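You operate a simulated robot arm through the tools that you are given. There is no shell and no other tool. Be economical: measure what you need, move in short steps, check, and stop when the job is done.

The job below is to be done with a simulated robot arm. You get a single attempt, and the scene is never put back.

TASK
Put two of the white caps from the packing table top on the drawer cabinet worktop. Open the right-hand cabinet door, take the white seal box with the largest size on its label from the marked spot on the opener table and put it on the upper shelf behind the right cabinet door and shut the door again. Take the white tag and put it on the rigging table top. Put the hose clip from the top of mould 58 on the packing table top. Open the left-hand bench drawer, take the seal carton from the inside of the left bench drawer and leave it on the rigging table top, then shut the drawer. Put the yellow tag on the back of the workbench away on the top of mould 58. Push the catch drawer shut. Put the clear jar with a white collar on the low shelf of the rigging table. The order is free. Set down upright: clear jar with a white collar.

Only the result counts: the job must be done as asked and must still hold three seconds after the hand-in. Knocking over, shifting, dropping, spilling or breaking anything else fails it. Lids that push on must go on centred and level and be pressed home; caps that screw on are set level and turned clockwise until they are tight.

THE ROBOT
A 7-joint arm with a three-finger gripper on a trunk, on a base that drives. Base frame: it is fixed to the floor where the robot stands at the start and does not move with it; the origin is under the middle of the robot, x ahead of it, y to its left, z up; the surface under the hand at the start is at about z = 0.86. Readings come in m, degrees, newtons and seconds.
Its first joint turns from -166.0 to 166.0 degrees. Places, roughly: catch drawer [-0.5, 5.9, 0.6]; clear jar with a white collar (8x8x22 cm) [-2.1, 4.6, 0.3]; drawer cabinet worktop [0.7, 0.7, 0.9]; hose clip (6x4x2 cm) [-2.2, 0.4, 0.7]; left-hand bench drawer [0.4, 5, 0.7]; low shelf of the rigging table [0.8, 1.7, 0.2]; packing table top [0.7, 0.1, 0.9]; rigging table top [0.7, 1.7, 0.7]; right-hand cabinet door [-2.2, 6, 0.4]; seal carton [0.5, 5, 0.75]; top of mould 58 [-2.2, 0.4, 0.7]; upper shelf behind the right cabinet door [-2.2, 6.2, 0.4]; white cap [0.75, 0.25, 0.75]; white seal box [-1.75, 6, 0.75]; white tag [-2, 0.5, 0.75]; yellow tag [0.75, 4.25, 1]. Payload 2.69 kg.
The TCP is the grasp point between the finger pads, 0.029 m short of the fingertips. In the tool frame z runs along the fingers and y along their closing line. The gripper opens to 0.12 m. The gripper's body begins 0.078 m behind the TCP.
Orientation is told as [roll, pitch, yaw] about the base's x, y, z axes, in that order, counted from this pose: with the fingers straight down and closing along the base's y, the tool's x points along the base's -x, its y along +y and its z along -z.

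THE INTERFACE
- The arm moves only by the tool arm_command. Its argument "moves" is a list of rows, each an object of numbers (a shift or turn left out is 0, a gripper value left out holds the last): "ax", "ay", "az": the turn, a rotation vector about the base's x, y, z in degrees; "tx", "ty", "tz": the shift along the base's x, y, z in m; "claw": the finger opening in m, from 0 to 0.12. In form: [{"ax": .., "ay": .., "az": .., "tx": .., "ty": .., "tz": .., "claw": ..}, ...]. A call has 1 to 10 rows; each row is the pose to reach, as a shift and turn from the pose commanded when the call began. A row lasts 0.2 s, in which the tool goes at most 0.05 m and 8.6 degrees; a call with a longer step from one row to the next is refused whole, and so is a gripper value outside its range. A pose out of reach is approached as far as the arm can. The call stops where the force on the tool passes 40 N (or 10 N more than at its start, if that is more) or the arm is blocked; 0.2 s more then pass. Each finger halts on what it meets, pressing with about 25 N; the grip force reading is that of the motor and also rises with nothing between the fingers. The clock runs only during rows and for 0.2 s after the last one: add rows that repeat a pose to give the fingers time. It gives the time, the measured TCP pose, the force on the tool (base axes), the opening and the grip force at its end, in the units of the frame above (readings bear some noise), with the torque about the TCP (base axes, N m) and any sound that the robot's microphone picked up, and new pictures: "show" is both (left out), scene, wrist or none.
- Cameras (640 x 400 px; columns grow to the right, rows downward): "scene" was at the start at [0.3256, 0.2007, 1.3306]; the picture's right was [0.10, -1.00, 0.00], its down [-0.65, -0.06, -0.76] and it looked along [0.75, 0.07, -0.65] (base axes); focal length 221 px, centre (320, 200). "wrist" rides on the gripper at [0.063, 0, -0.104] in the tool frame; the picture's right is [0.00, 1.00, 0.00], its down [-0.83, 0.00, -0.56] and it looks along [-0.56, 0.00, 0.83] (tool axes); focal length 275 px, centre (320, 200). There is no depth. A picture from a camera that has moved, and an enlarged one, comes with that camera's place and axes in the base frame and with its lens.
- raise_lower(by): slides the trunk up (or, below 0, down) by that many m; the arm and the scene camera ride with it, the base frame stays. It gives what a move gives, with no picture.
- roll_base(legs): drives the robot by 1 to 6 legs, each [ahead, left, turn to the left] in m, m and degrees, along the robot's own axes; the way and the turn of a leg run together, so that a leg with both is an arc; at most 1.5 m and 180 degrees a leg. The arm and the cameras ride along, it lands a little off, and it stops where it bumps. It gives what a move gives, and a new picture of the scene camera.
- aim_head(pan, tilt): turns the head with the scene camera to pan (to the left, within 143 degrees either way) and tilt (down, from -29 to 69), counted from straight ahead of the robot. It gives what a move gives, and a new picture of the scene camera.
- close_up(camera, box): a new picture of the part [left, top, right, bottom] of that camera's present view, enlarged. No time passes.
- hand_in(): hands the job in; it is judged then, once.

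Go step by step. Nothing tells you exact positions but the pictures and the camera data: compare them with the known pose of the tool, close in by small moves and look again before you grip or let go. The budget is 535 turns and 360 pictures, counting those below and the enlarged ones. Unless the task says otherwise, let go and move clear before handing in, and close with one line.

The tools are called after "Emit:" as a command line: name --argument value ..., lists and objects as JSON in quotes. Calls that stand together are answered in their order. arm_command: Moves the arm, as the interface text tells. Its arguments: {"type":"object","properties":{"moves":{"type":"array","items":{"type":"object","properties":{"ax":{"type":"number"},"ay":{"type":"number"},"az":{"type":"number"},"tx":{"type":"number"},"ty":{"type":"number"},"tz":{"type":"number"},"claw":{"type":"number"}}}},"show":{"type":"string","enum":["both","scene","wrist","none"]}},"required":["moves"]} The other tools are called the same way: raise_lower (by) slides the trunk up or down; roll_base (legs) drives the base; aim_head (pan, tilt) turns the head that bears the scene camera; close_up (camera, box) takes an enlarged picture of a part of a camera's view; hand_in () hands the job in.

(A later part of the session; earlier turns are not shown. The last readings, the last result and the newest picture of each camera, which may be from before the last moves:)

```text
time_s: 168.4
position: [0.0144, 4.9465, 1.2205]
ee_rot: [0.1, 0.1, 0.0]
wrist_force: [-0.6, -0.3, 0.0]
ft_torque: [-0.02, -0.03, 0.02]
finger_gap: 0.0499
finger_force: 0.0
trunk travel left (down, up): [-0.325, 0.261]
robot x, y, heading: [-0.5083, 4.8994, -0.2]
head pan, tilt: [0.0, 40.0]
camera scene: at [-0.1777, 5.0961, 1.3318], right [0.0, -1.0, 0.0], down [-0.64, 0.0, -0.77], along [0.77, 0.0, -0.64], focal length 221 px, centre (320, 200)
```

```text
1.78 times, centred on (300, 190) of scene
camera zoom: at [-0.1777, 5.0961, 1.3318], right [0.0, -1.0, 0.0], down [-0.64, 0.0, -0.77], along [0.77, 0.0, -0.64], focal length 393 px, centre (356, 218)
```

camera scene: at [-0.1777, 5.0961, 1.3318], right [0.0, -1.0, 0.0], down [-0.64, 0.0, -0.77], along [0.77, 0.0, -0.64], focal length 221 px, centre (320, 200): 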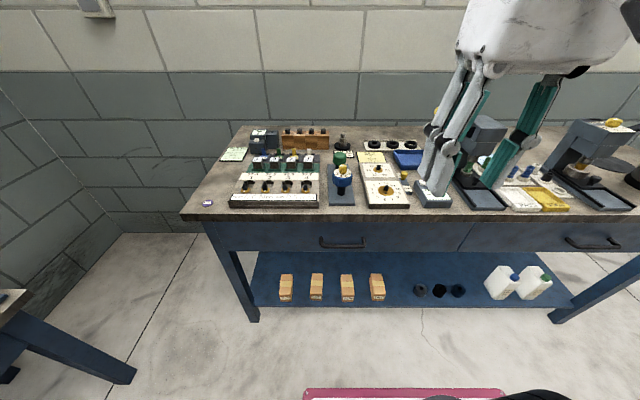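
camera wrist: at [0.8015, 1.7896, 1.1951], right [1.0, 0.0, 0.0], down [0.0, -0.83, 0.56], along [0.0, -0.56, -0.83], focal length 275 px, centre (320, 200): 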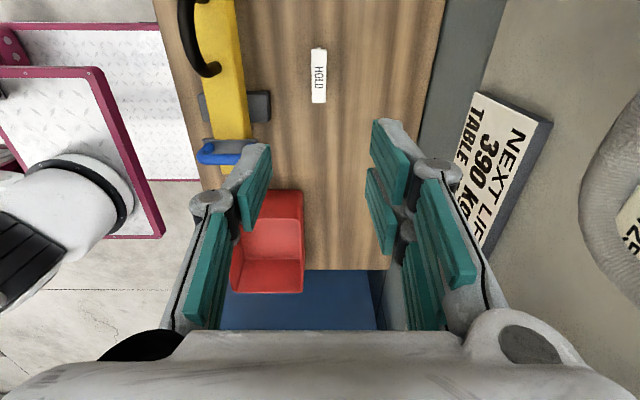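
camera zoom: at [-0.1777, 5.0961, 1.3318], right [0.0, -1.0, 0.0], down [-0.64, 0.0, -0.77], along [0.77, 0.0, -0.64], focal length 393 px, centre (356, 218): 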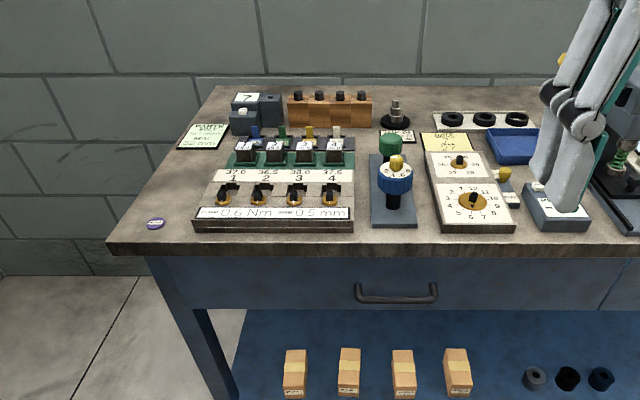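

The handle is at about (0.275, 5.024, 0.77). I'll turn the gripper so it points forward with the fingers closing vertically.

Emit:
arm_command --moves '[{"az": -8.5, "tx": 0.007}, {"az": -17, "tx": 0.014}, {"az": -25.5, "tx": 0.021}, {"az": -34, "tx": 0.028}, {"az": -42.5, "tx": 0.035}, {"az": -51, "tx": 0.042}, {"az": -59.5, "tx": 0.049}, {"az": -68, "tx": 0.056}, {"az": -76.5, "tx": 0.063}, {"az": -85, "tx": 0.07}]' --show "none"

Emit:
arm_command --moves '[{"az": -5.0}, {"az": -5.0}]' --show "none"

Emit:
arm_command --moves '[{"ay": -8.5, "tz": -0.01}, {"ay": -17, "tz": -0.02}, {"ay": -25.5, "tz": -0.03}, {"ay": -34, "tz": -0.04}, {"ay": -42.5, "tz": -0.05}, {"ay": -51, "tz": -0.06}, {"ay": -59.5, "tz": -0.07}, {"ay": -68, "tz": -0.08}, {"ay": -76.5, "tz": -0.09}, {"ay": -85, "tz": -0.1}]'

```text
time_s: 170.6
position: [0.0847, 4.946, 1.2212]
ee_rot: [0.0, 0.1, -85.1]
wrist_force: [0.6, 0.8, 0.7]
ft_torque: [-0.02, -0.05, -0.03]
finger_gap: 0.0502
finger_force: 0.1
trunk travel left (down, up): [-0.325, 0.261]
robot x, y, heading: [-0.5037, 4.9008, -0.1]
head pan, tilt: [0.0, 40.0]
```

```text
time_s: 171.2
position: [0.0844, 4.9466, 1.2207]
ee_rot: [0.1, 0.0, -89.9]
wrist_force: [-0.2, 0.2, -0.1]
ft_torque: [0.02, 0.0, 0.02]
finger_gap: 0.0501
finger_force: 0.1
trunk travel left (down, up): [-0.325, 0.261]
robot x, y, heading: [-0.5033, 4.9024, 0.1]
head pan, tilt: [0.0, 40.0]
```

```text
time_s: 173.4
position: [0.1278, 5.0023, 1.2629]
ee_rot: [84.6, 1.1, -91.0]
wrist_force: [0.2, 0.9, 0.4]
ft_torque: [-0.01, 0.0, -0.03]
finger_gap: 0.0502
finger_force: 0.1
out of reach, approached as far as the arm can: row 7, 8, 9, 10
trunk travel left (down, up): [-0.325, 0.261]
robot x, y, heading: [-0.5023, 4.9035, -0.0]
head pan, tilt: [0.0, 40.0]
camera scene: at [-0.1801, 5.1054, 1.3282], right [0.12, -0.99, 0.0], down [-0.67, -0.08, -0.74], along [0.73, 0.09, -0.68], focal length 221 px, centre (320, 200)
camera wrist: at [0.0256, 5.0668, 1.2726], right [0.09, -0.02, 1.0], down [-0.57, -0.82, 0.04], along [0.82, -0.57, -0.09], focal length 275 px, centre (320, 200)
```

scene: 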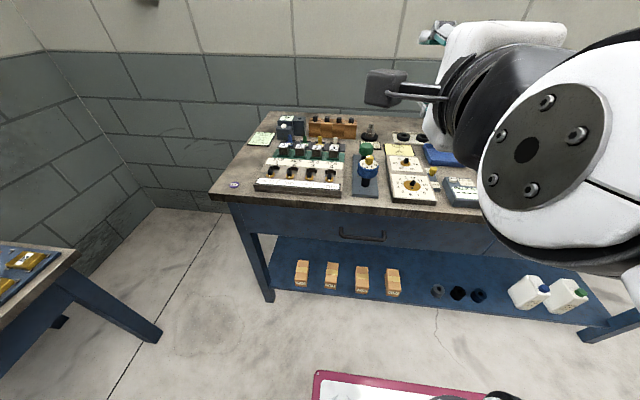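
wrist: 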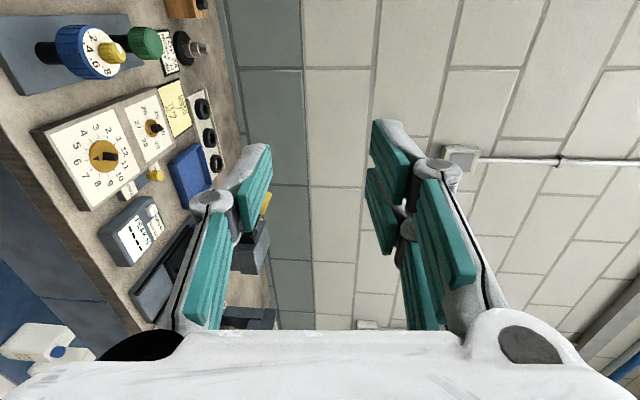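

Emit:
raise_lower --by -0.3

Emit:
arm_command --moves '[{"tx": 0.0}, {"tx": 0.0}]'

```text
time_s: 176.4
position: [0.181, 5.0054, 0.9627]
ee_rot: [84.9, 0.3, -90.5]
wrist_force: [0.4, 0.3, -0.3]
ft_torque: [0.01, -0.01, 0.0]
finger_gap: 0.0498
finger_force: 0.0
trunk travel left (down, up): [-0.025, 0.561]
robot x, y, heading: [-0.5032, 4.9015, -0.1]
head pan, tilt: [0.0, 40.0]
```

```text
time_s: 177.0
position: [0.1809, 5.0056, 0.963]
ee_rot: [84.8, 0.2, -90.3]
wrist_force: [0.2, -1.2, -0.3]
ft_torque: [0.01, -0.01, -0.04]
finger_gap: 0.0498
finger_force: 0.1
trunk travel left (down, up): [-0.025, 0.561]
robot x, y, heading: [-0.5028, 4.9066, -0.2]
head pan, tilt: [0.0, 40.0]
camera scene: at [-0.1242, 5.1032, 1.0323], right [0.08, -1.0, 0.0], down [-0.64, -0.05, -0.77], along [0.77, 0.07, -0.64], focal length 221 px, centre (320, 200)
camera wrist: at [0.0775, 5.0689, 0.9724], right [0.09, 0.0, 1.0], down [-0.56, -0.83, 0.05], along [0.82, -0.56, -0.07], focal length 275 px, centre (320, 200)
```

scene: 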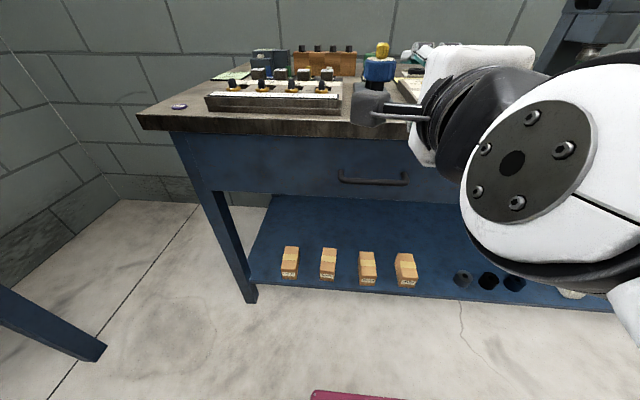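
wrist: 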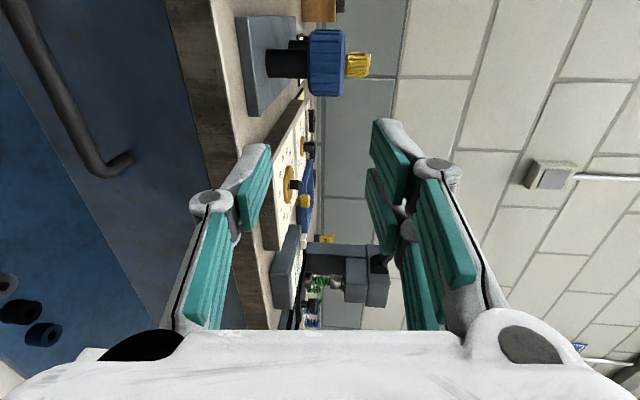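

Both views agree that the handle bar is at about (0.287, 5.023, 0.755). I'll lower the horizontal gripper in front of it.

Emit:
arm_command --moves '[{"tz": -0.04, "ty": 0.004, "claw": 0.06}, {"tz": -0.08, "ty": 0.008}, {"tz": -0.12, "ty": 0.012}, {"tz": -0.16, "ty": 0.016}, {"tz": -0.2, "ty": 0.018, "ay": -3}, {"tz": -0.208, "ty": 0.018, "ay": -5}, {"tz": -0.208, "ty": 0.018, "ay": -5}]'

```text
time_s: 177.9
position: [0.201, 5.0485, 0.9295]
ee_rot: [86.8, 7.1, -90.1]
wrist_force: [0.0, -0.3, -0.8]
ft_torque: [-0.02, 0.0, -0.01]
finger_gap: 0.0601
finger_force: 0.1
out of reach, approached as far as the arm can: row 1, 2, 3, 4
trunk travel left (down, up): [-0.025, 0.561]
robot x, y, heading: [-0.5024, 4.9042, 0.1]
head pan, tilt: [0.0, 40.0]
stopped in row 4: the arm was blocked; the commanded pose is now the measured one
camera scene: at [-0.1293, 5.1307, 1.0367], right [0.4, -0.92, 0.0], down [-0.55, -0.24, -0.8], along [0.73, 0.32, -0.6], focal length 221 px, centre (320, 200)
camera wrist: at [0.0979, 5.1099, 0.9432], right [0.06, -0.12, 0.99], down [-0.56, -0.83, -0.07], along [0.83, -0.55, -0.11], focal length 275 px, centre (320, 200)
```

scene: 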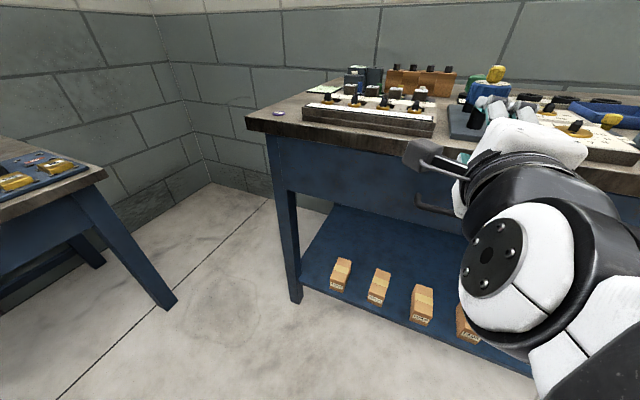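
wrist: 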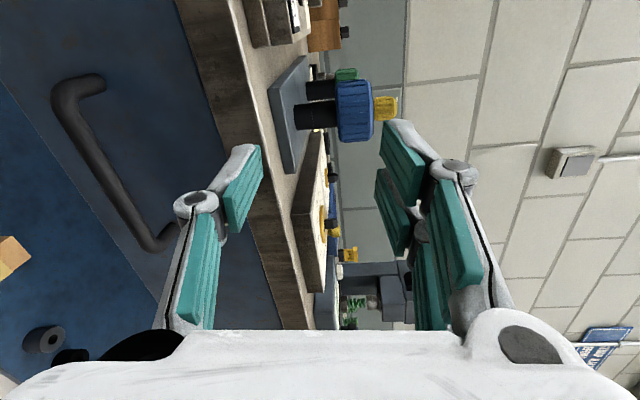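

The arm is blocked this close to the bench. I'll back the base up so the horizontal pose is more extended.

Emit:
roll_base --legs '[[-0.22, 0, 0]]'

Emit:
arm_command --moves '[{"tx": 0.04}, {"tx": 0.08, "tz": -0.01, "ty": -0.01}, {"tx": 0.12, "tz": -0.04, "ty": -0.02}, {"tx": 0.14, "tz": -0.08, "ty": -0.025}, {"tx": 0.15, "tz": -0.12, "ty": -0.025}, {"tx": 0.15, "tz": -0.15, "ty": -0.025}, {"tx": 0.15, "tz": -0.174, "ty": -0.025}]'

```text
time_s: 179.4
position: [0.1233, 5.045, 0.9263]
ee_rot: [86.5, 7.4, -90.6]
wrist_force: [-0.2, 0.1, -0.5]
ft_torque: [0.01, 0.01, 0.01]
finger_gap: 0.0599
finger_force: 0.0
trunk travel left (down, up): [-0.025, 0.561]
robot x, y, heading: [-0.5831, 4.9067, 0.1]
head pan, tilt: [0.0, 40.0]
stopped in leg 1: the robot was blocked; the commanded pose is now the measured one
camera scene: at [-0.2056, 5.1271, 1.0396], right [0.33, -0.94, 0.0], down [-0.54, -0.19, -0.82], along [0.77, 0.27, -0.57], focal length 221 px, centre (320, 200)
```

scene: 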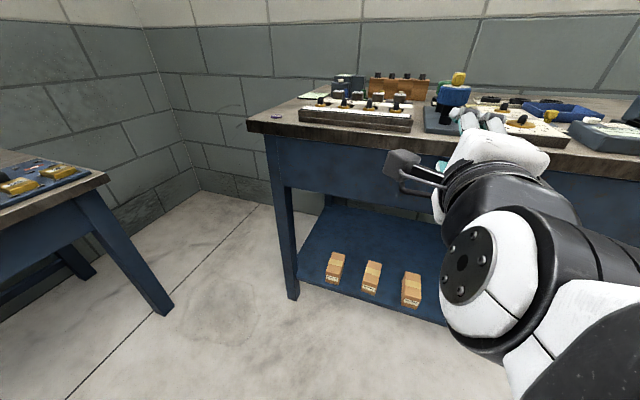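

```text
refused: row 3 steps farther than a row can; nothing moved
```

Something blocked the robot from behind, probably the grey bin. I'll move slightly forward and look back.

Emit:
roll_base --legs '[[0.05, 0, 0]]'

Emit:
aim_head --pan 143 --tilt 50

```text
time_s: 180.3
position: [0.1708, 5.0475, 0.9269]
ee_rot: [86.6, 7.1, -90.4]
wrist_force: [0.9, -0.3, 0.5]
ft_torque: [0.03, -0.01, -0.02]
finger_gap: 0.06
finger_force: 0.0
trunk travel left (down, up): [-0.025, 0.561]
robot x, y, heading: [-0.5316, 4.9066, 0.2]
head pan, tilt: [0.0, 40.0]
camera scene: at [-0.1562, 5.1277, 1.0399], right [0.33, -0.94, 0.0], down [-0.54, -0.19, -0.82], along [0.78, 0.27, -0.57], focal length 221 px, centre (320, 200)
```

scene: 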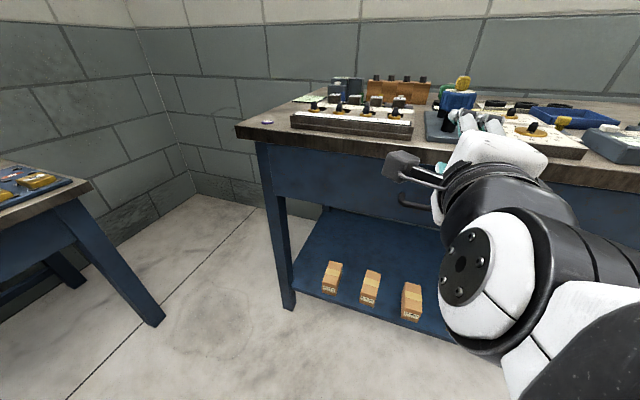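

```text
time_s: 182.6
position: [0.1718, 5.0457, 0.9268]
ee_rot: [86.4, 7.3, -90.5]
wrist_force: [0.9, 0.3, 0.0]
ft_torque: [-0.04, 0.02, 0.0]
finger_gap: 0.0598
finger_force: 0.0
trunk travel left (down, up): [-0.025, 0.561]
robot x, y, heading: [-0.5319, 4.909, 0.3]
head pan, tilt: [143.0, 50.0]
camera scene: at [-0.282, 5.165, 1.0209], right [0.84, 0.54, 0.0], down [0.4, -0.62, -0.67], along [-0.36, 0.57, -0.74], focal length 221 px, centre (320, 200)
```

scene: 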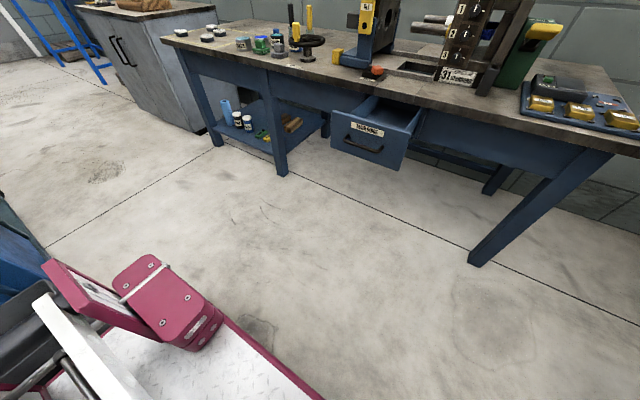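

Emit:
roll_base --legs '[[0.0, 0.3, 0]]'

Emit:
aim_head --pan -10 --tilt 40

```text
time_s: 184.7
position: [0.1712, 5.3576, 0.9267]
ee_rot: [86.5, 7.2, -90.2]
wrist_force: [-0.3, 0.5, -0.3]
ft_torque: [0.01, 0.0, -0.01]
finger_gap: 0.0601
finger_force: 0.0
trunk travel left (down, up): [-0.025, 0.561]
robot x, y, heading: [-0.5356, 5.2149, 0.3]
head pan, tilt: [143.0, 50.0]
camera scene: at [-0.2844, 5.4753, 1.0211], right [0.84, 0.54, 0.0], down [0.4, -0.62, -0.68], along [-0.36, 0.57, -0.74], focal length 221 px, centre (320, 200)
```

scene: 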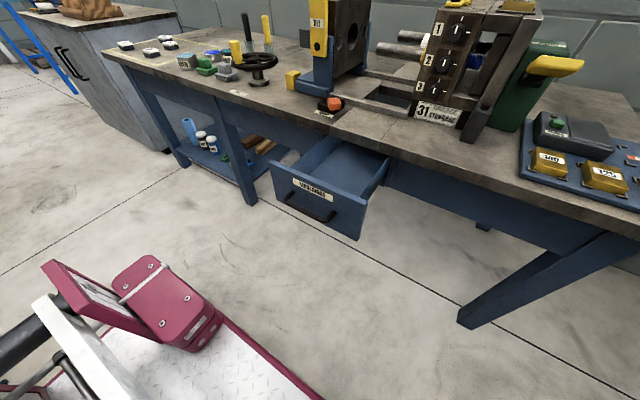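

```text
time_s: 187.1
position: [0.1697, 5.3573, 0.9273]
ee_rot: [86.5, 7.3, -90.4]
wrist_force: [0.0, -0.1, 0.2]
ft_torque: [0.01, 0.0, -0.05]
finger_gap: 0.0601
finger_force: 0.0
trunk travel left (down, up): [-0.025, 0.561]
robot x, y, heading: [-0.535, 5.2152, 0.3]
head pan, tilt: [-10.0, 40.0]
camera scene: at [-0.1603, 5.4403, 1.0372], right [0.36, -0.93, 0.0], down [-0.55, -0.22, -0.8], along [0.75, 0.29, -0.59], focal length 221 px, centre (320, 200)
```

scene: 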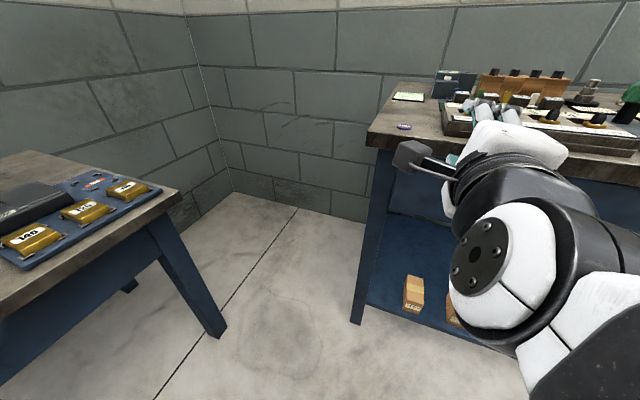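

The head view shows the arm was crowding the head. From here I'll move the tool right and down toward the handle, which stretches the arm away from it.

Emit:
arm_command --moves '[{"ty": -0.04}, {"ty": -0.08}, {"ty": -0.12}, {"ty": -0.16}, {"ty": -0.2}, {"ty": -0.24}, {"ty": -0.28}, {"ty": -0.32}, {"ty": -0.33}]'

```text
time_s: 189.1
position: [0.1723, 5.0261, 0.928]
ee_rot: [86.6, 7.2, -90.2]
wrist_force: [-0.2, 0.2, -0.6]
ft_torque: [0.01, 0.01, 0.01]
finger_gap: 0.06
finger_force: 0.2
out of reach, approached as far as the arm can: row 1, 2, 3, 4, 5, 6, 7
trunk travel left (down, up): [-0.025, 0.561]
robot x, y, heading: [-0.5365, 5.2134, 0.3]
head pan, tilt: [-10.0, 40.0]
camera scene: at [-0.1578, 5.3944, 1.0318], right [-0.17, -0.99, 0.0], down [-0.63, 0.11, -0.77], along [0.76, -0.13, -0.64], focal length 221 px, centre (320, 200)
camera wrist: at [0.0668, 5.0889, 0.9424], right [0.06, -0.12, 0.99], down [-0.56, -0.83, -0.07], along [0.83, -0.55, -0.12], focal length 275 px, centre (320, 200)
```

scene: 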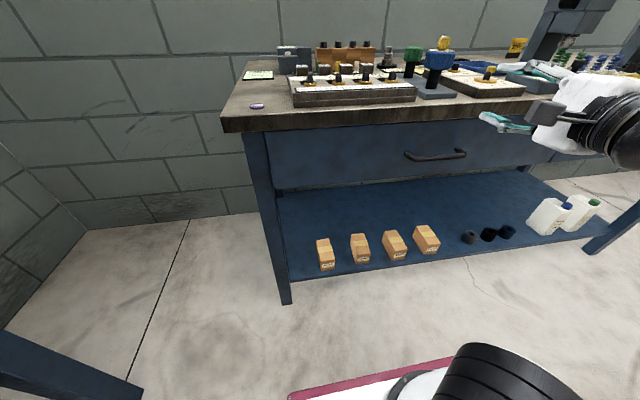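
wrist: 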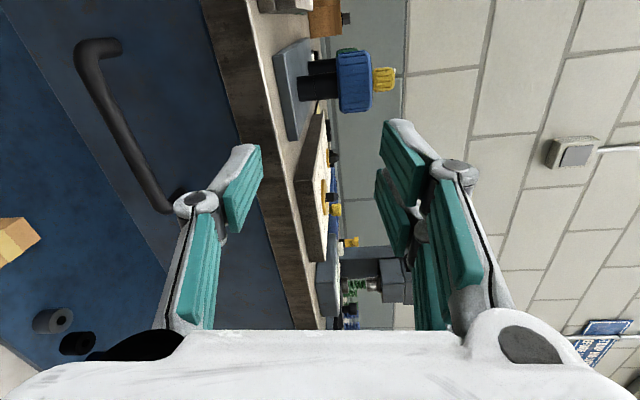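

Emit:
arm_command --moves '[{"tz": -0.03, "ax": -2}, {"tz": -0.06, "ax": -4}, {"tz": -0.09, "ax": -6}, {"tz": -0.12, "ax": -7}, {"tz": -0.15, "ax": -7}, {"tz": -0.172, "ax": -7}, {"tz": -0.172, "ax": -7}]'

```text
time_s: 190.7
position: [0.2029, 4.9672, 0.7705]
ee_rot: [86.4, 0.2, -90.0]
wrist_force: [0.2, -0.2, -0.4]
ft_torque: [0.02, -0.02, -0.01]
finger_gap: 0.0599
finger_force: 0.1
out of reach, approached as far as the arm can: row 1, 2, 3, 4, 5, 6, 7
trunk travel left (down, up): [-0.025, 0.561]
robot x, y, heading: [-0.5323, 5.2163, 0.4]
head pan, tilt: [-10.0, 40.0]
camera scene: at [-0.1578, 5.3944, 1.0318], right [-0.17, -0.99, 0.0], down [-0.63, 0.11, -0.77], along [0.76, -0.13, -0.64], focal length 221 px, centre (320, 200)
camera wrist: at [0.099, 5.0299, 0.7767], right [0.06, 0.0, 1.0], down [-0.56, -0.83, 0.03], along [0.83, -0.56, -0.05], focal length 275 px, centre (320, 200)
```

scene: 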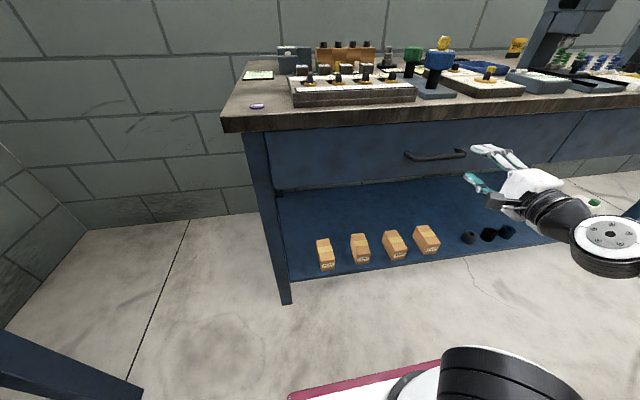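
wrist: 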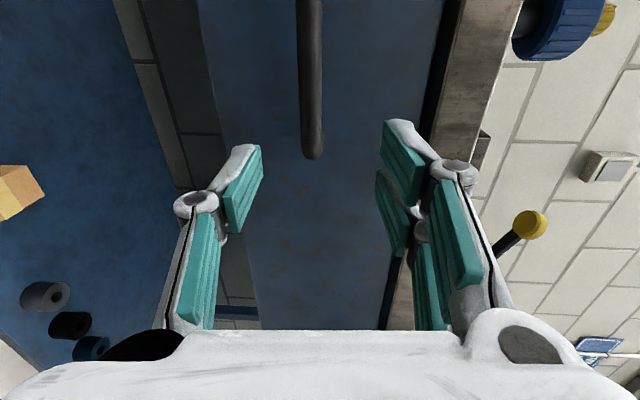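

Emit:
arm_command --moves '[{"tx": 0.01}, {"tx": 0.02}]' --show "none"

```text
time_s: 191.3
position: [0.2226, 4.9669, 0.7718]
ee_rot: [86.4, 0.2, -90.2]
wrist_force: [0.6, -0.3, 0.0]
ft_torque: [0.0, 0.01, -0.02]
finger_gap: 0.0598
finger_force: 0.2
trunk travel left (down, up): [-0.025, 0.561]
robot x, y, heading: [-0.5333, 5.2152, 0.6]
head pan, tilt: [-10.0, 40.0]
```

Emit:
arm_command --moves '[{"ty": 0.02, "tz": -0.005}, {"ty": 0.04, "tz": -0.011}, {"ty": 0.05, "tz": -0.011}, {"ty": 0.05, "tz": -0.011, "tx": 0.02}]'

```text
time_s: 192.3
position: [0.2549, 5.0036, 0.7678]
ee_rot: [86.6, 0.2, -90.2]
wrist_force: [0.1, 0.3, -0.3]
ft_torque: [-0.02, 0.02, 0.0]
finger_gap: 0.06
finger_force: 0.1
out of reach, approached as far as the arm can: row 1, 2, 3, 4
trunk travel left (down, up): [-0.025, 0.561]
robot x, y, heading: [-0.5348, 5.2151, 0.4]
head pan, tilt: [-10.0, 40.0]
camera scene: at [-0.1578, 5.3942, 1.0318], right [-0.17, -0.99, 0.0], down [-0.63, 0.11, -0.77], along [0.76, -0.13, -0.64], focal length 221 px, centre (320, 200)
camera wrist: at [0.152, 5.0664, 0.7741], right [0.06, 0.0, 1.0], down [-0.56, -0.83, 0.03], along [0.83, -0.56, -0.05], focal length 275 px, centre (320, 200)
```

scene: 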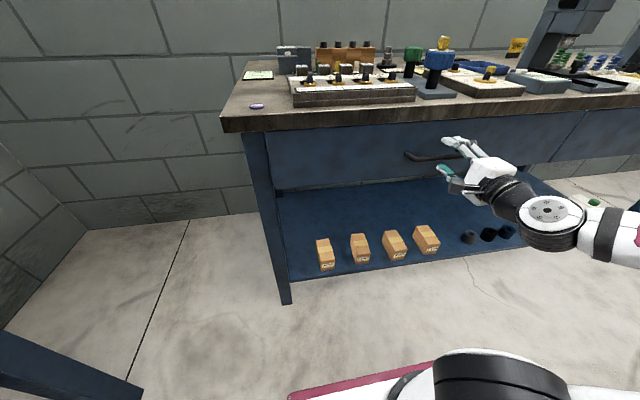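
wrist: 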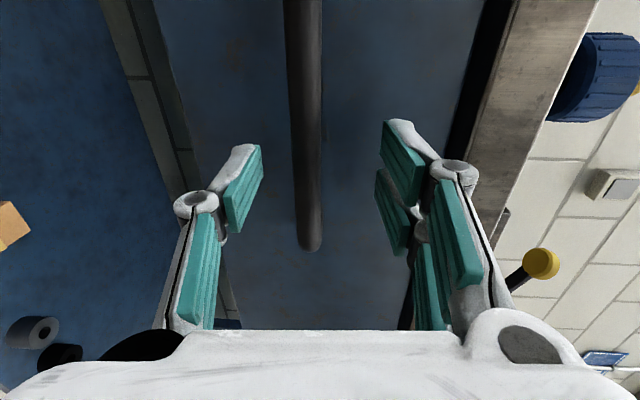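

Emit:
arm_command --moves '[{"tx": 0.01, "tz": -0.004}, {"tx": 0.02, "tz": -0.008}, {"tx": 0.02, "tz": -0.008, "claw": 0.04}, {"tx": 0.02, "tz": -0.008, "claw": 0.02}, {"tx": 0.02, "tz": -0.008, "claw": 0.005}, {"tx": 0.02, "tz": -0.008, "claw": 0.005}]' --show "wrist"

```text
time_s: 193.7
position: [0.2756, 5.0034, 0.7602]
ee_rot: [86.7, 0.1, -90.2]
wrist_force: [3.0, -0.8, 11.6]
ft_torque: [-0.34, 0.03, 0.19]
finger_gap: 0.0125
finger_force: 38.8
trunk travel left (down, up): [-0.025, 0.561]
robot x, y, heading: [-0.5358, 5.2137, 0.4]
head pan, tilt: [-10.0, 40.0]
camera wrist: at [0.1716, 5.0669, 0.7662], right [0.06, 0.0, 1.0], down [-0.56, -0.83, 0.03], along [0.83, -0.56, -0.05], focal length 275 px, centre (320, 200)
```

wrist: 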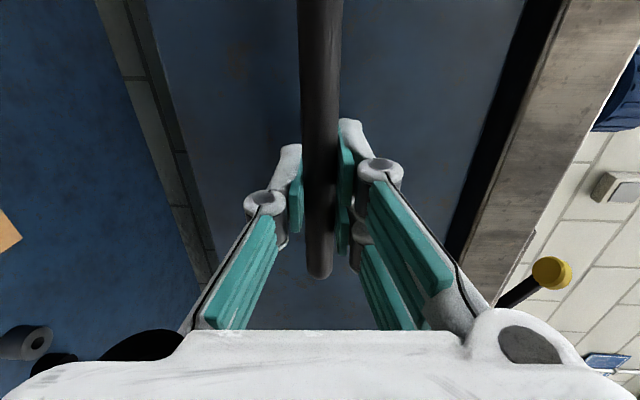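

The handle is gripped. Before pulling, I check what stands behind the robot.

Emit:
aim_head --pan 143 --tilt 35

Emit:
aim_head --pan -143 --tilt 35

```text
time_s: 196.1
position: [0.2758, 5.0036, 0.7591]
ee_rot: [86.6, 0.2, -90.3]
wrist_force: [0.6, -1.6, 25.8]
ft_torque: [-0.39, 0.03, -0.04]
finger_gap: 0.0127
finger_force: 39.1
trunk travel left (down, up): [-0.025, 0.561]
robot x, y, heading: [-0.5316, 5.2122, 0.5]
head pan, tilt: [143.0, 35.0]
camera scene: at [-0.3129, 5.4612, 1.0395], right [0.6, 0.8, 0.0], down [0.46, -0.34, -0.82], along [-0.66, 0.49, -0.57], focal length 221 px, centre (320, 200)
```

scene: 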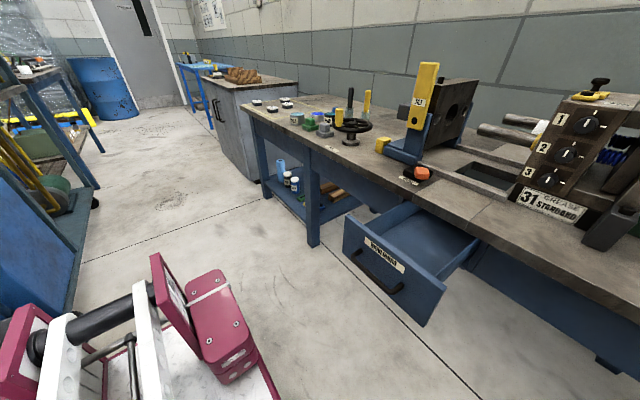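

```text
time_s: 200.0
position: [0.2751, 5.0025, 0.7596]
ee_rot: [86.6, 0.2, -90.2]
wrist_force: [0.4, -4.0, 26.8]
ft_torque: [-0.38, 0.06, 0.08]
finger_gap: 0.0128
finger_force: 38.5
trunk travel left (down, up): [-0.025, 0.561]
robot x, y, heading: [-0.5386, 5.2168, 0.4]
head pan, tilt: [-143.0, 35.0]
camera scene: at [-0.3123, 5.3551, 1.0395], right [-0.61, 0.79, 0.0], down [0.46, 0.35, -0.82], along [-0.65, -0.5, -0.57], focal length 221 px, centre (320, 200)
```

scene: 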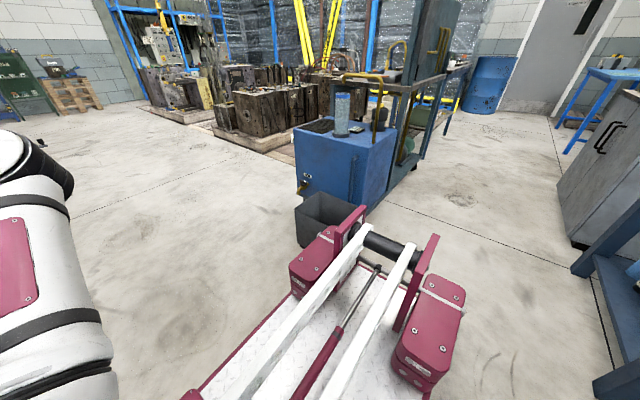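

The bin sits just behind the robot's right rear. I'll let go, shift the base a little left so it can reverse clear of the bin, and grip the handle again.

Emit:
arm_command --moves '[{"claw": 0.03}, {"claw": 0.06}, {"tx": -0.025, "ty": -0.015}, {"tx": -0.05, "ty": -0.035}, {"tx": -0.06, "ty": -0.04}]' --show "none"

Emit:
roll_base --legs '[[-0.01, 0.12, -0.4]]'

Emit:
aim_head --pan -15 --tilt 40

```text
time_s: 201.2
position: [0.2139, 4.9653, 0.7563]
ee_rot: [86.5, 0.3, -90.2]
wrist_force: [0.0, 1.0, 0.2]
ft_torque: [0.0, 0.0, -0.01]
finger_gap: 0.0599
finger_force: 0.1
trunk travel left (down, up): [-0.025, 0.561]
robot x, y, heading: [-0.5357, 5.2175, 0.5]
head pan, tilt: [-143.0, 35.0]
```

```text
time_s: 202.4
position: [0.2029, 5.0811, 0.7575]
ee_rot: [86.4, 0.2, -90.7]
wrist_force: [-0.5, 0.7, 0.1]
ft_torque: [0.03, 0.0, 0.01]
finger_gap: 0.06
finger_force: 0.0
trunk travel left (down, up): [-0.025, 0.561]
robot x, y, heading: [-0.5437, 5.337, 0.1]
head pan, tilt: [-143.0, 35.0]
camera scene: at [-0.3212, 5.4751, 1.0394], right [-0.6, 0.8, 0.0], down [0.46, 0.34, -0.82], along [-0.65, -0.49, -0.57], focal length 221 px, centre (320, 200)
```

scene: 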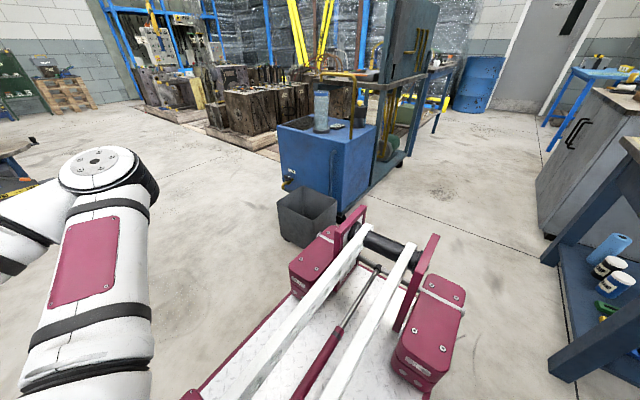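

```text
time_s: 204.5
position: [0.202, 5.0817, 0.7564]
ee_rot: [86.4, 0.3, -90.7]
wrist_force: [-0.1, -0.2, 0.4]
ft_torque: [-0.02, -0.01, -0.01]
finger_gap: 0.06
finger_force: 0.0
trunk travel left (down, up): [-0.025, 0.561]
robot x, y, heading: [-0.5503, 5.3348, 0.0]
head pan, tilt: [-15.0, 40.0]
camera scene: at [-0.1688, 5.506, 1.0318], right [-0.26, -0.97, 0.0], down [-0.62, 0.17, -0.77], along [0.74, -0.2, -0.64], focal length 221 px, centre (320, 200)
```

scene: 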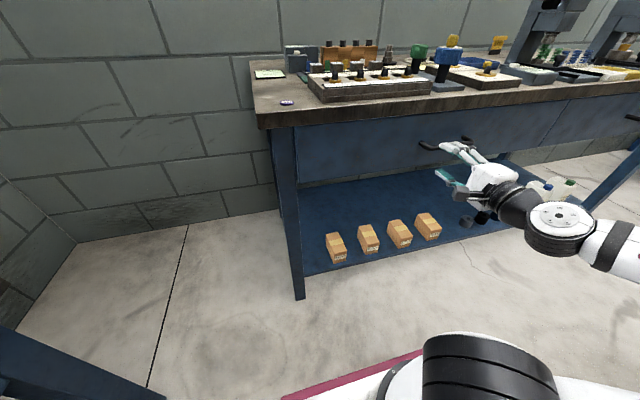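

Emit:
arm_command --moves '[{"ty": -0.035}, {"ty": -0.065, "tx": 0.01}, {"ty": -0.065, "tx": 0.04, "tz": 0.001}, {"ty": -0.065, "tx": 0.074, "tz": 0.001}, {"ty": -0.065, "tx": 0.074, "tz": 0.001, "claw": 0.03}, {"ty": -0.065, "tx": 0.074, "tz": 0.001, "claw": 0.005}, {"ty": -0.065, "tx": 0.074, "tz": 0.001, "claw": 0.005}]' --show "wrist"

```text
time_s: 206.1
position: [0.2779, 5.0153, 0.7593]
ee_rot: [86.6, 0.2, -90.7]
wrist_force: [2.4, -2.4, 3.8]
ft_torque: [-0.41, 0.03, 0.39]
finger_gap: 0.0125
finger_force: 39.3
trunk travel left (down, up): [-0.025, 0.561]
robot x, y, heading: [-0.5455, 5.3347, -0.1]
head pan, tilt: [-15.0, 40.0]
camera wrist: at [0.174, 5.0791, 0.7663], right [0.06, 0.0, 1.0], down [-0.56, -0.82, 0.03], along [0.82, -0.57, -0.05], focal length 275 px, centre (320, 200)
```

wrist: 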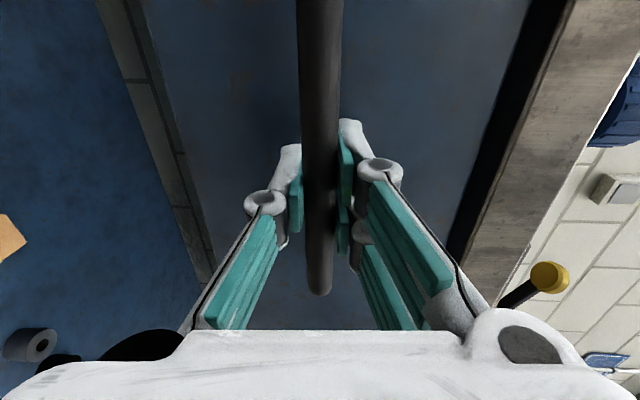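

Gripped again. I'll reverse the base gently in short legs to pull the drawer.

Emit:
roll_base --legs '[[-0.08, 0, 0]]'

```text
time_s: 207.2
position: [0.2005, 5.0153, 0.7604]
ee_rot: [86.6, 0.1, -90.8]
wrist_force: [2.8, 0.1, 6.2]
ft_torque: [-0.47, 0.04, -0.5]
finger_gap: 0.0124
finger_force: 39.3
trunk travel left (down, up): [-0.025, 0.561]
robot x, y, heading: [-0.6234, 5.3341, 0.1]
head pan, tilt: [-15.0, 40.0]
camera scene: at [-0.2451, 5.5062, 1.0318], right [-0.26, -0.97, 0.0], down [-0.62, 0.17, -0.77], along [0.74, -0.2, -0.64], focal length 221 px, centre (320, 200)
```

scene: 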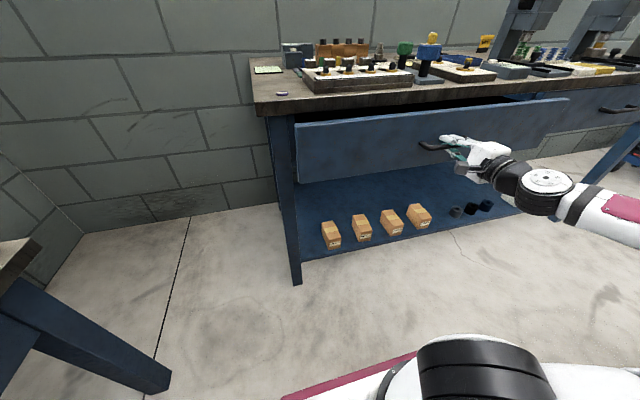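

The drawer slides out easily. I'll keep pulling.

Emit:
roll_base --legs '[[-0.1, 0, 0], [-0.08, 0, 0]]'

```text
time_s: 209.0
position: [0.0212, 5.0156, 0.7594]
ee_rot: [86.6, 0.1, -90.6]
wrist_force: [2.7, -12.5, 4.8]
ft_torque: [-0.48, -0.03, -0.62]
finger_gap: 0.0123
finger_force: 38.7
trunk travel left (down, up): [-0.025, 0.561]
robot x, y, heading: [-0.8049, 5.336, -0.1]
head pan, tilt: [-15.0, 40.0]
camera scene: at [-0.4266, 5.5062, 1.0319], right [-0.26, -0.97, 0.0], down [-0.62, 0.17, -0.77], along [0.74, -0.2, -0.64], focal length 221 px, centre (320, 200)
```

scene: 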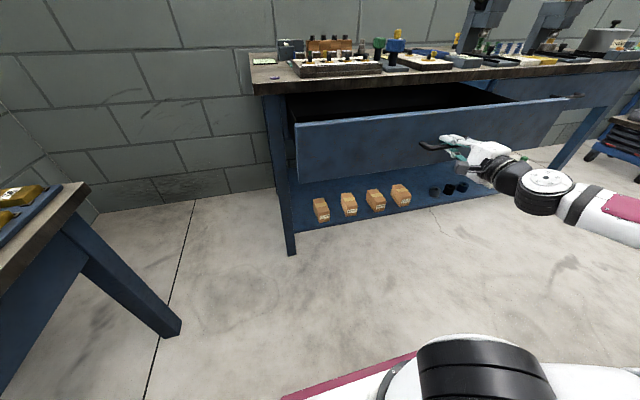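

Emit:
roll_base --legs '[[-0.08, 0, 0]]'

```text
time_s: 209.9
position: [-0.0285, 5.016, 0.7609]
ee_rot: [86.6, 0.0, -90.4]
wrist_force: [1.8, -1.2, -1.2]
ft_torque: [-0.2, -0.01, -0.23]
finger_gap: 0.013
finger_force: 39.6
trunk travel left (down, up): [-0.025, 0.561]
robot x, y, heading: [-0.8547, 5.3332, -0.2]
head pan, tilt: [-15.0, 40.0]
stopped in leg 1: the force on the tool passed its limit at 111 N (the readings are from after the stop); the commanded pose is now the measured one
camera scene: at [-0.4772, 5.506, 1.0318], right [-0.26, -0.97, 0.0], down [-0.62, 0.17, -0.77], along [0.74, -0.2, -0.64], focal length 221 px, centre (320, 200)
```

scene: 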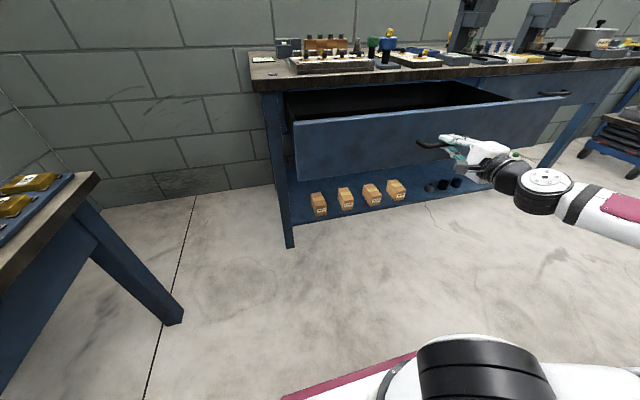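

The drawer reached its stop, about 0.30 m open. I'll release the handle, back away and raise the trunk to look inside.

Emit:
arm_command --moves '[{"claw": 0.03}, {"claw": 0.06}, {"claw": 0.06}]' --show "none"

Emit:
roll_base --legs '[[-0.1, 0, 0]]'

Emit:
raise_lower --by 0.45

Emit:
aim_head --pan -15 --tilt 45

```text
time_s: 210.8
position: [-0.0284, 5.0162, 0.7607]
ee_rot: [86.8, 0.1, -90.4]
wrist_force: [-1.0, 0.2, -0.2]
ft_torque: [0.01, 0.01, -0.03]
finger_gap: 0.0599
finger_force: 0.0
trunk travel left (down, up): [-0.025, 0.561]
robot x, y, heading: [-0.8552, 5.3369, -0.2]
head pan, tilt: [-15.0, 40.0]
```

```text
time_s: 211.9
position: [-0.1317, 5.0157, 0.7609]
ee_rot: [86.6, 0.1, -90.5]
wrist_force: [0.7, 1.2, -0.2]
ft_torque: [0.02, 0.0, -0.01]
finger_gap: 0.06
finger_force: 0.0
trunk travel left (down, up): [-0.025, 0.561]
robot x, y, heading: [-0.9565, 5.3344, -0.3]
head pan, tilt: [-15.0, 40.0]
camera scene: at [-0.5786, 5.5057, 1.0318], right [-0.26, -0.97, 0.0], down [-0.62, 0.17, -0.77], along [0.74, -0.2, -0.64], focal length 221 px, centre (320, 200)
```

scene: 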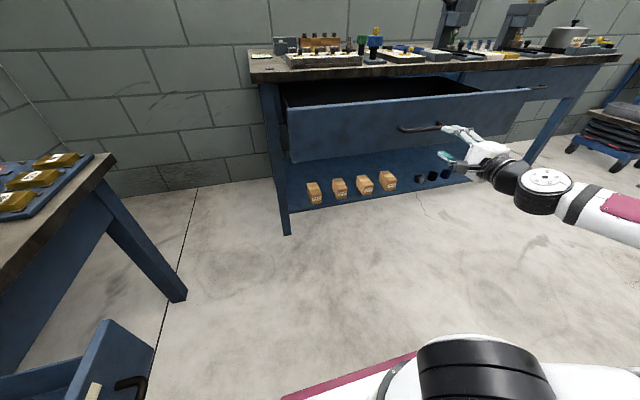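

```text
refused: 0.45 is not a number from -0.4 to 0.4
```

```text
time_s: 212.6
position: [-0.1303, 5.0168, 0.7605]
ee_rot: [86.7, 0.1, -90.6]
wrist_force: [-0.1, 0.6, 0.5]
ft_torque: [0.04, 0.02, -0.04]
finger_gap: 0.0598
finger_force: 0.1
trunk travel left (down, up): [-0.025, 0.561]
robot x, y, heading: [-0.9536, 5.3349, 0.1]
head pan, tilt: [-15.0, 45.0]
camera scene: at [-0.5822, 5.5067, 1.0246], right [-0.26, -0.97, 0.0], down [-0.68, 0.18, -0.71], along [0.68, -0.18, -0.71], focal length 221 px, centre (320, 200)
```

scene: 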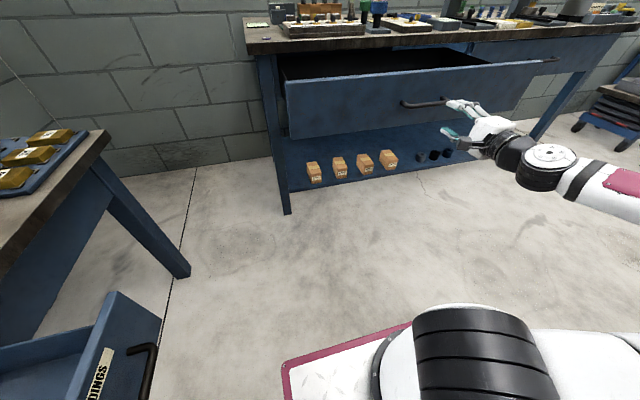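

Emit:
raise_lower --by 0.4

Emit:
aim_head --pan -15 --tilt 42

Emit:
close_up --camera "scene" --box '[220, 60, 540, 260]'

```text
time_s: 216.4
position: [-0.1305, 5.0161, 1.1605]
ee_rot: [86.7, 0.1, -90.5]
wrist_force: [0.4, 0.2, 0.9]
ft_torque: [0.01, 0.01, 0.01]
finger_gap: 0.0599
finger_force: 0.0
trunk travel left (down, up): [-0.425, 0.161]
robot x, y, heading: [-0.9574, 5.3328, 0.1]
head pan, tilt: [-15.0, 45.0]
```

```text
time_s: 217.0
position: [-0.1302, 5.0161, 1.1606]
ee_rot: [86.7, 0.1, -90.6]
wrist_force: [-0.1, -0.1, 0.4]
ft_torque: [-0.01, -0.01, 0.01]
finger_gap: 0.0601
finger_force: 0.1
trunk travel left (down, up): [-0.425, 0.161]
robot x, y, heading: [-0.9537, 5.3376, -0.3]
head pan, tilt: [-15.0, 42.0]
camera scene: at [-0.6904, 5.5062, 1.4285], right [-0.26, -0.97, 0.0], down [-0.65, 0.17, -0.74], along [0.72, -0.19, -0.67], focal length 221 px, centre (320, 200)
```

scene: 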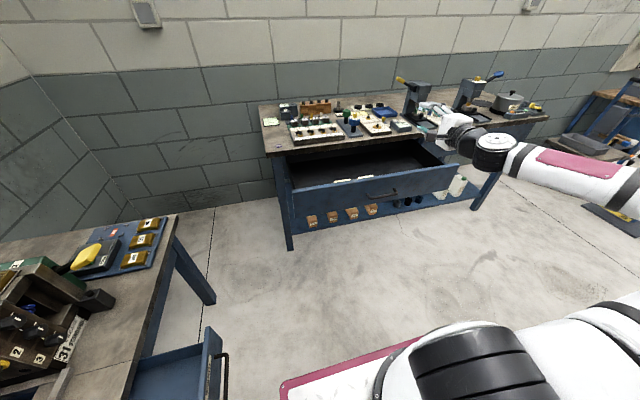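

```text
2.00 times, centred on (380, 160) of scene
camera zoom: at [-0.6904, 5.5062, 1.4285], right [-0.26, -0.97, 0.0], down [-0.65, 0.17, -0.74], along [0.72, -0.19, -0.67], focal length 442 px, centre (200, 280)
```

zoom: 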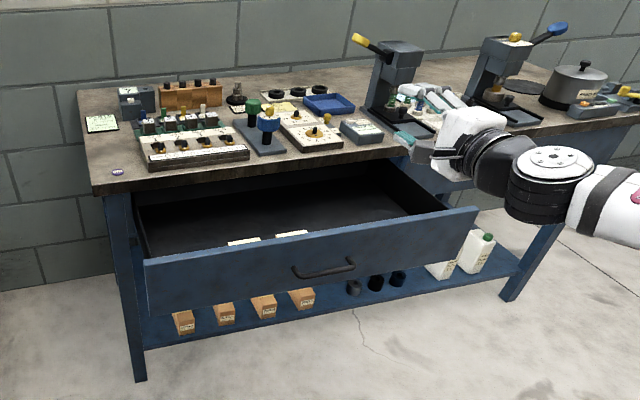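

Emit:
arm_command --moves '[{"ay": 8.6, "tz": 0.01}, {"ay": 17.2, "tz": 0.02}, {"ay": 25.8, "tz": 0.03}, {"ay": 34.4, "tz": 0.04}, {"ay": 43, "tz": 0.05}, {"ay": 51.6, "tz": 0.05}, {"ay": 60.2, "tz": 0.05}, {"ay": 68.8, "tz": 0.05}, {"ay": 77.4, "tz": 0.05}, {"ay": 86, "tz": 0.05}]' --show "none"

Emit:
roll_base --legs '[[0.22, 0, 0]]'

Emit:
close_up --camera "wrist" --box '[0, 0, 640, 400]'

```text
time_s: 219.2
position: [-0.1315, 5.0145, 1.2113]
ee_rot: [0.6, -0.5, -90.2]
wrist_force: [-1.0, -0.5, 1.0]
ft_torque: [0.0, -0.1, -0.01]
finger_gap: 0.0601
finger_force: 0.0
trunk travel left (down, up): [-0.425, 0.161]
robot x, y, heading: [-0.9532, 5.3337, 0.1]
head pan, tilt: [-15.0, 42.0]
```

```text
time_s: 220.9
position: [0.0911, 5.0129, 1.2107]
ee_rot: [0.6, -0.5, -90.2]
wrist_force: [0.2, 0.2, 0.1]
ft_torque: [0.0, 0.03, -0.05]
finger_gap: 0.0599
finger_force: 0.0
trunk travel left (down, up): [-0.425, 0.161]
robot x, y, heading: [-0.7342, 5.3346, -0.3]
head pan, tilt: [-15.0, 42.0]
camera scene: at [-0.4678, 5.5049, 1.4286], right [-0.26, -0.96, 0.0], down [-0.65, 0.18, -0.74], along [0.72, -0.2, -0.67], focal length 221 px, centre (320, 200)
```

scene: 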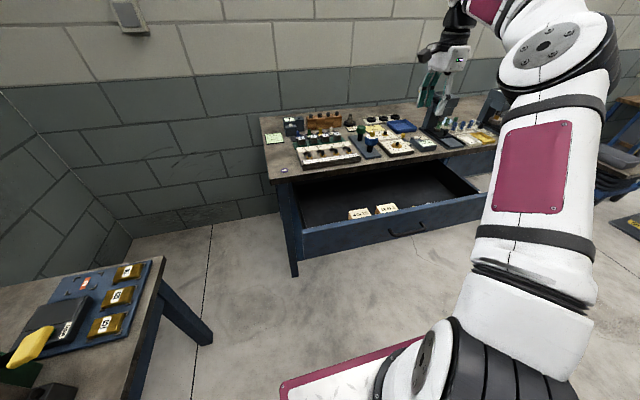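

```text
1.00 times, centred on (320, 200) of wrist (not enlarged: the box is as wide or as high as the picture)
camera zoom: at [0.0887, 5.0769, 1.3153], right [1.0, 0.0, 0.01], down [-0.01, -0.83, 0.56], along [0.01, -0.56, -0.83], focal length 275 px, centre (320, 200)
```

zoom: 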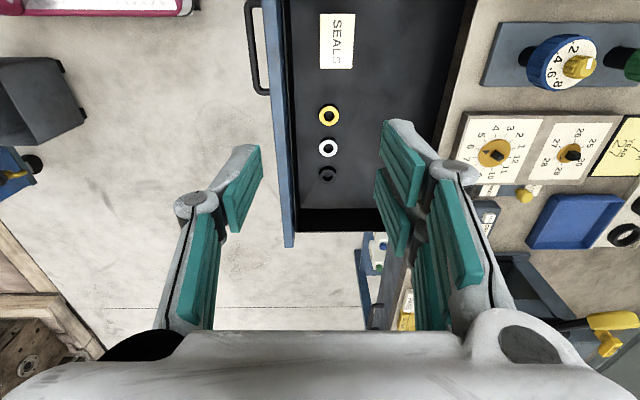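

Emit:
close_up --camera "scene" --box '[310, 180, 430, 250]'

Emit:
arm_command --moves '[{"ty": 0.04}, {"ty": 0.08}, {"ty": 0.12}]' --show "wrist"

```text
5.33 times, centred on (370, 215) of scene
camera zoom: at [-0.4678, 5.5049, 1.4286], right [-0.26, -0.96, 0.0], down [-0.65, 0.18, -0.74], along [0.72, -0.2, -0.67], focal length 1178 px, centre (53, 120)
```

zoom: 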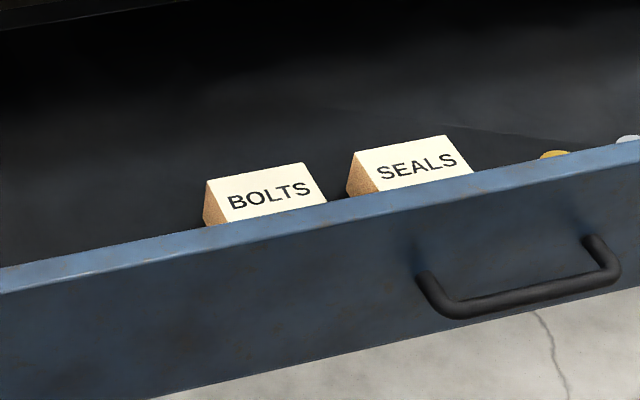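

```text
time_s: 221.7
position: [0.0868, 5.1316, 1.2082]
ee_rot: [0.6, -0.5, -90.3]
wrist_force: [0.9, -0.1, -0.8]
ft_torque: [0.04, -0.02, 0.04]
finger_gap: 0.0601
finger_force: 0.1
trunk travel left (down, up): [-0.425, 0.161]
robot x, y, heading: [-0.7347, 5.3381, -0.5]
head pan, tilt: [-15.0, 42.0]
camera wrist: at [0.0863, 5.1956, 1.3127], right [1.0, 0.0, 0.01], down [-0.01, -0.83, 0.56], along [0.01, -0.56, -0.83], focal length 275 px, centre (320, 200)
```

wrist: 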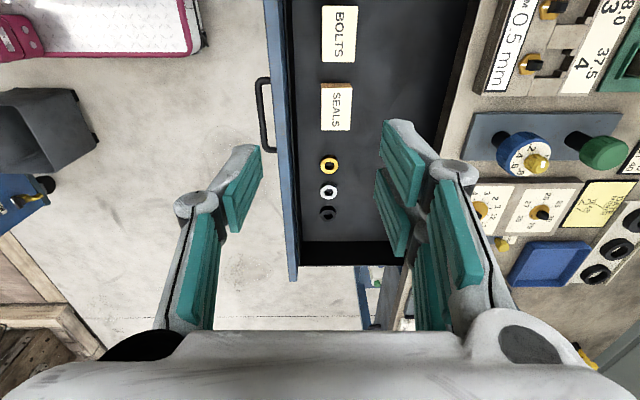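

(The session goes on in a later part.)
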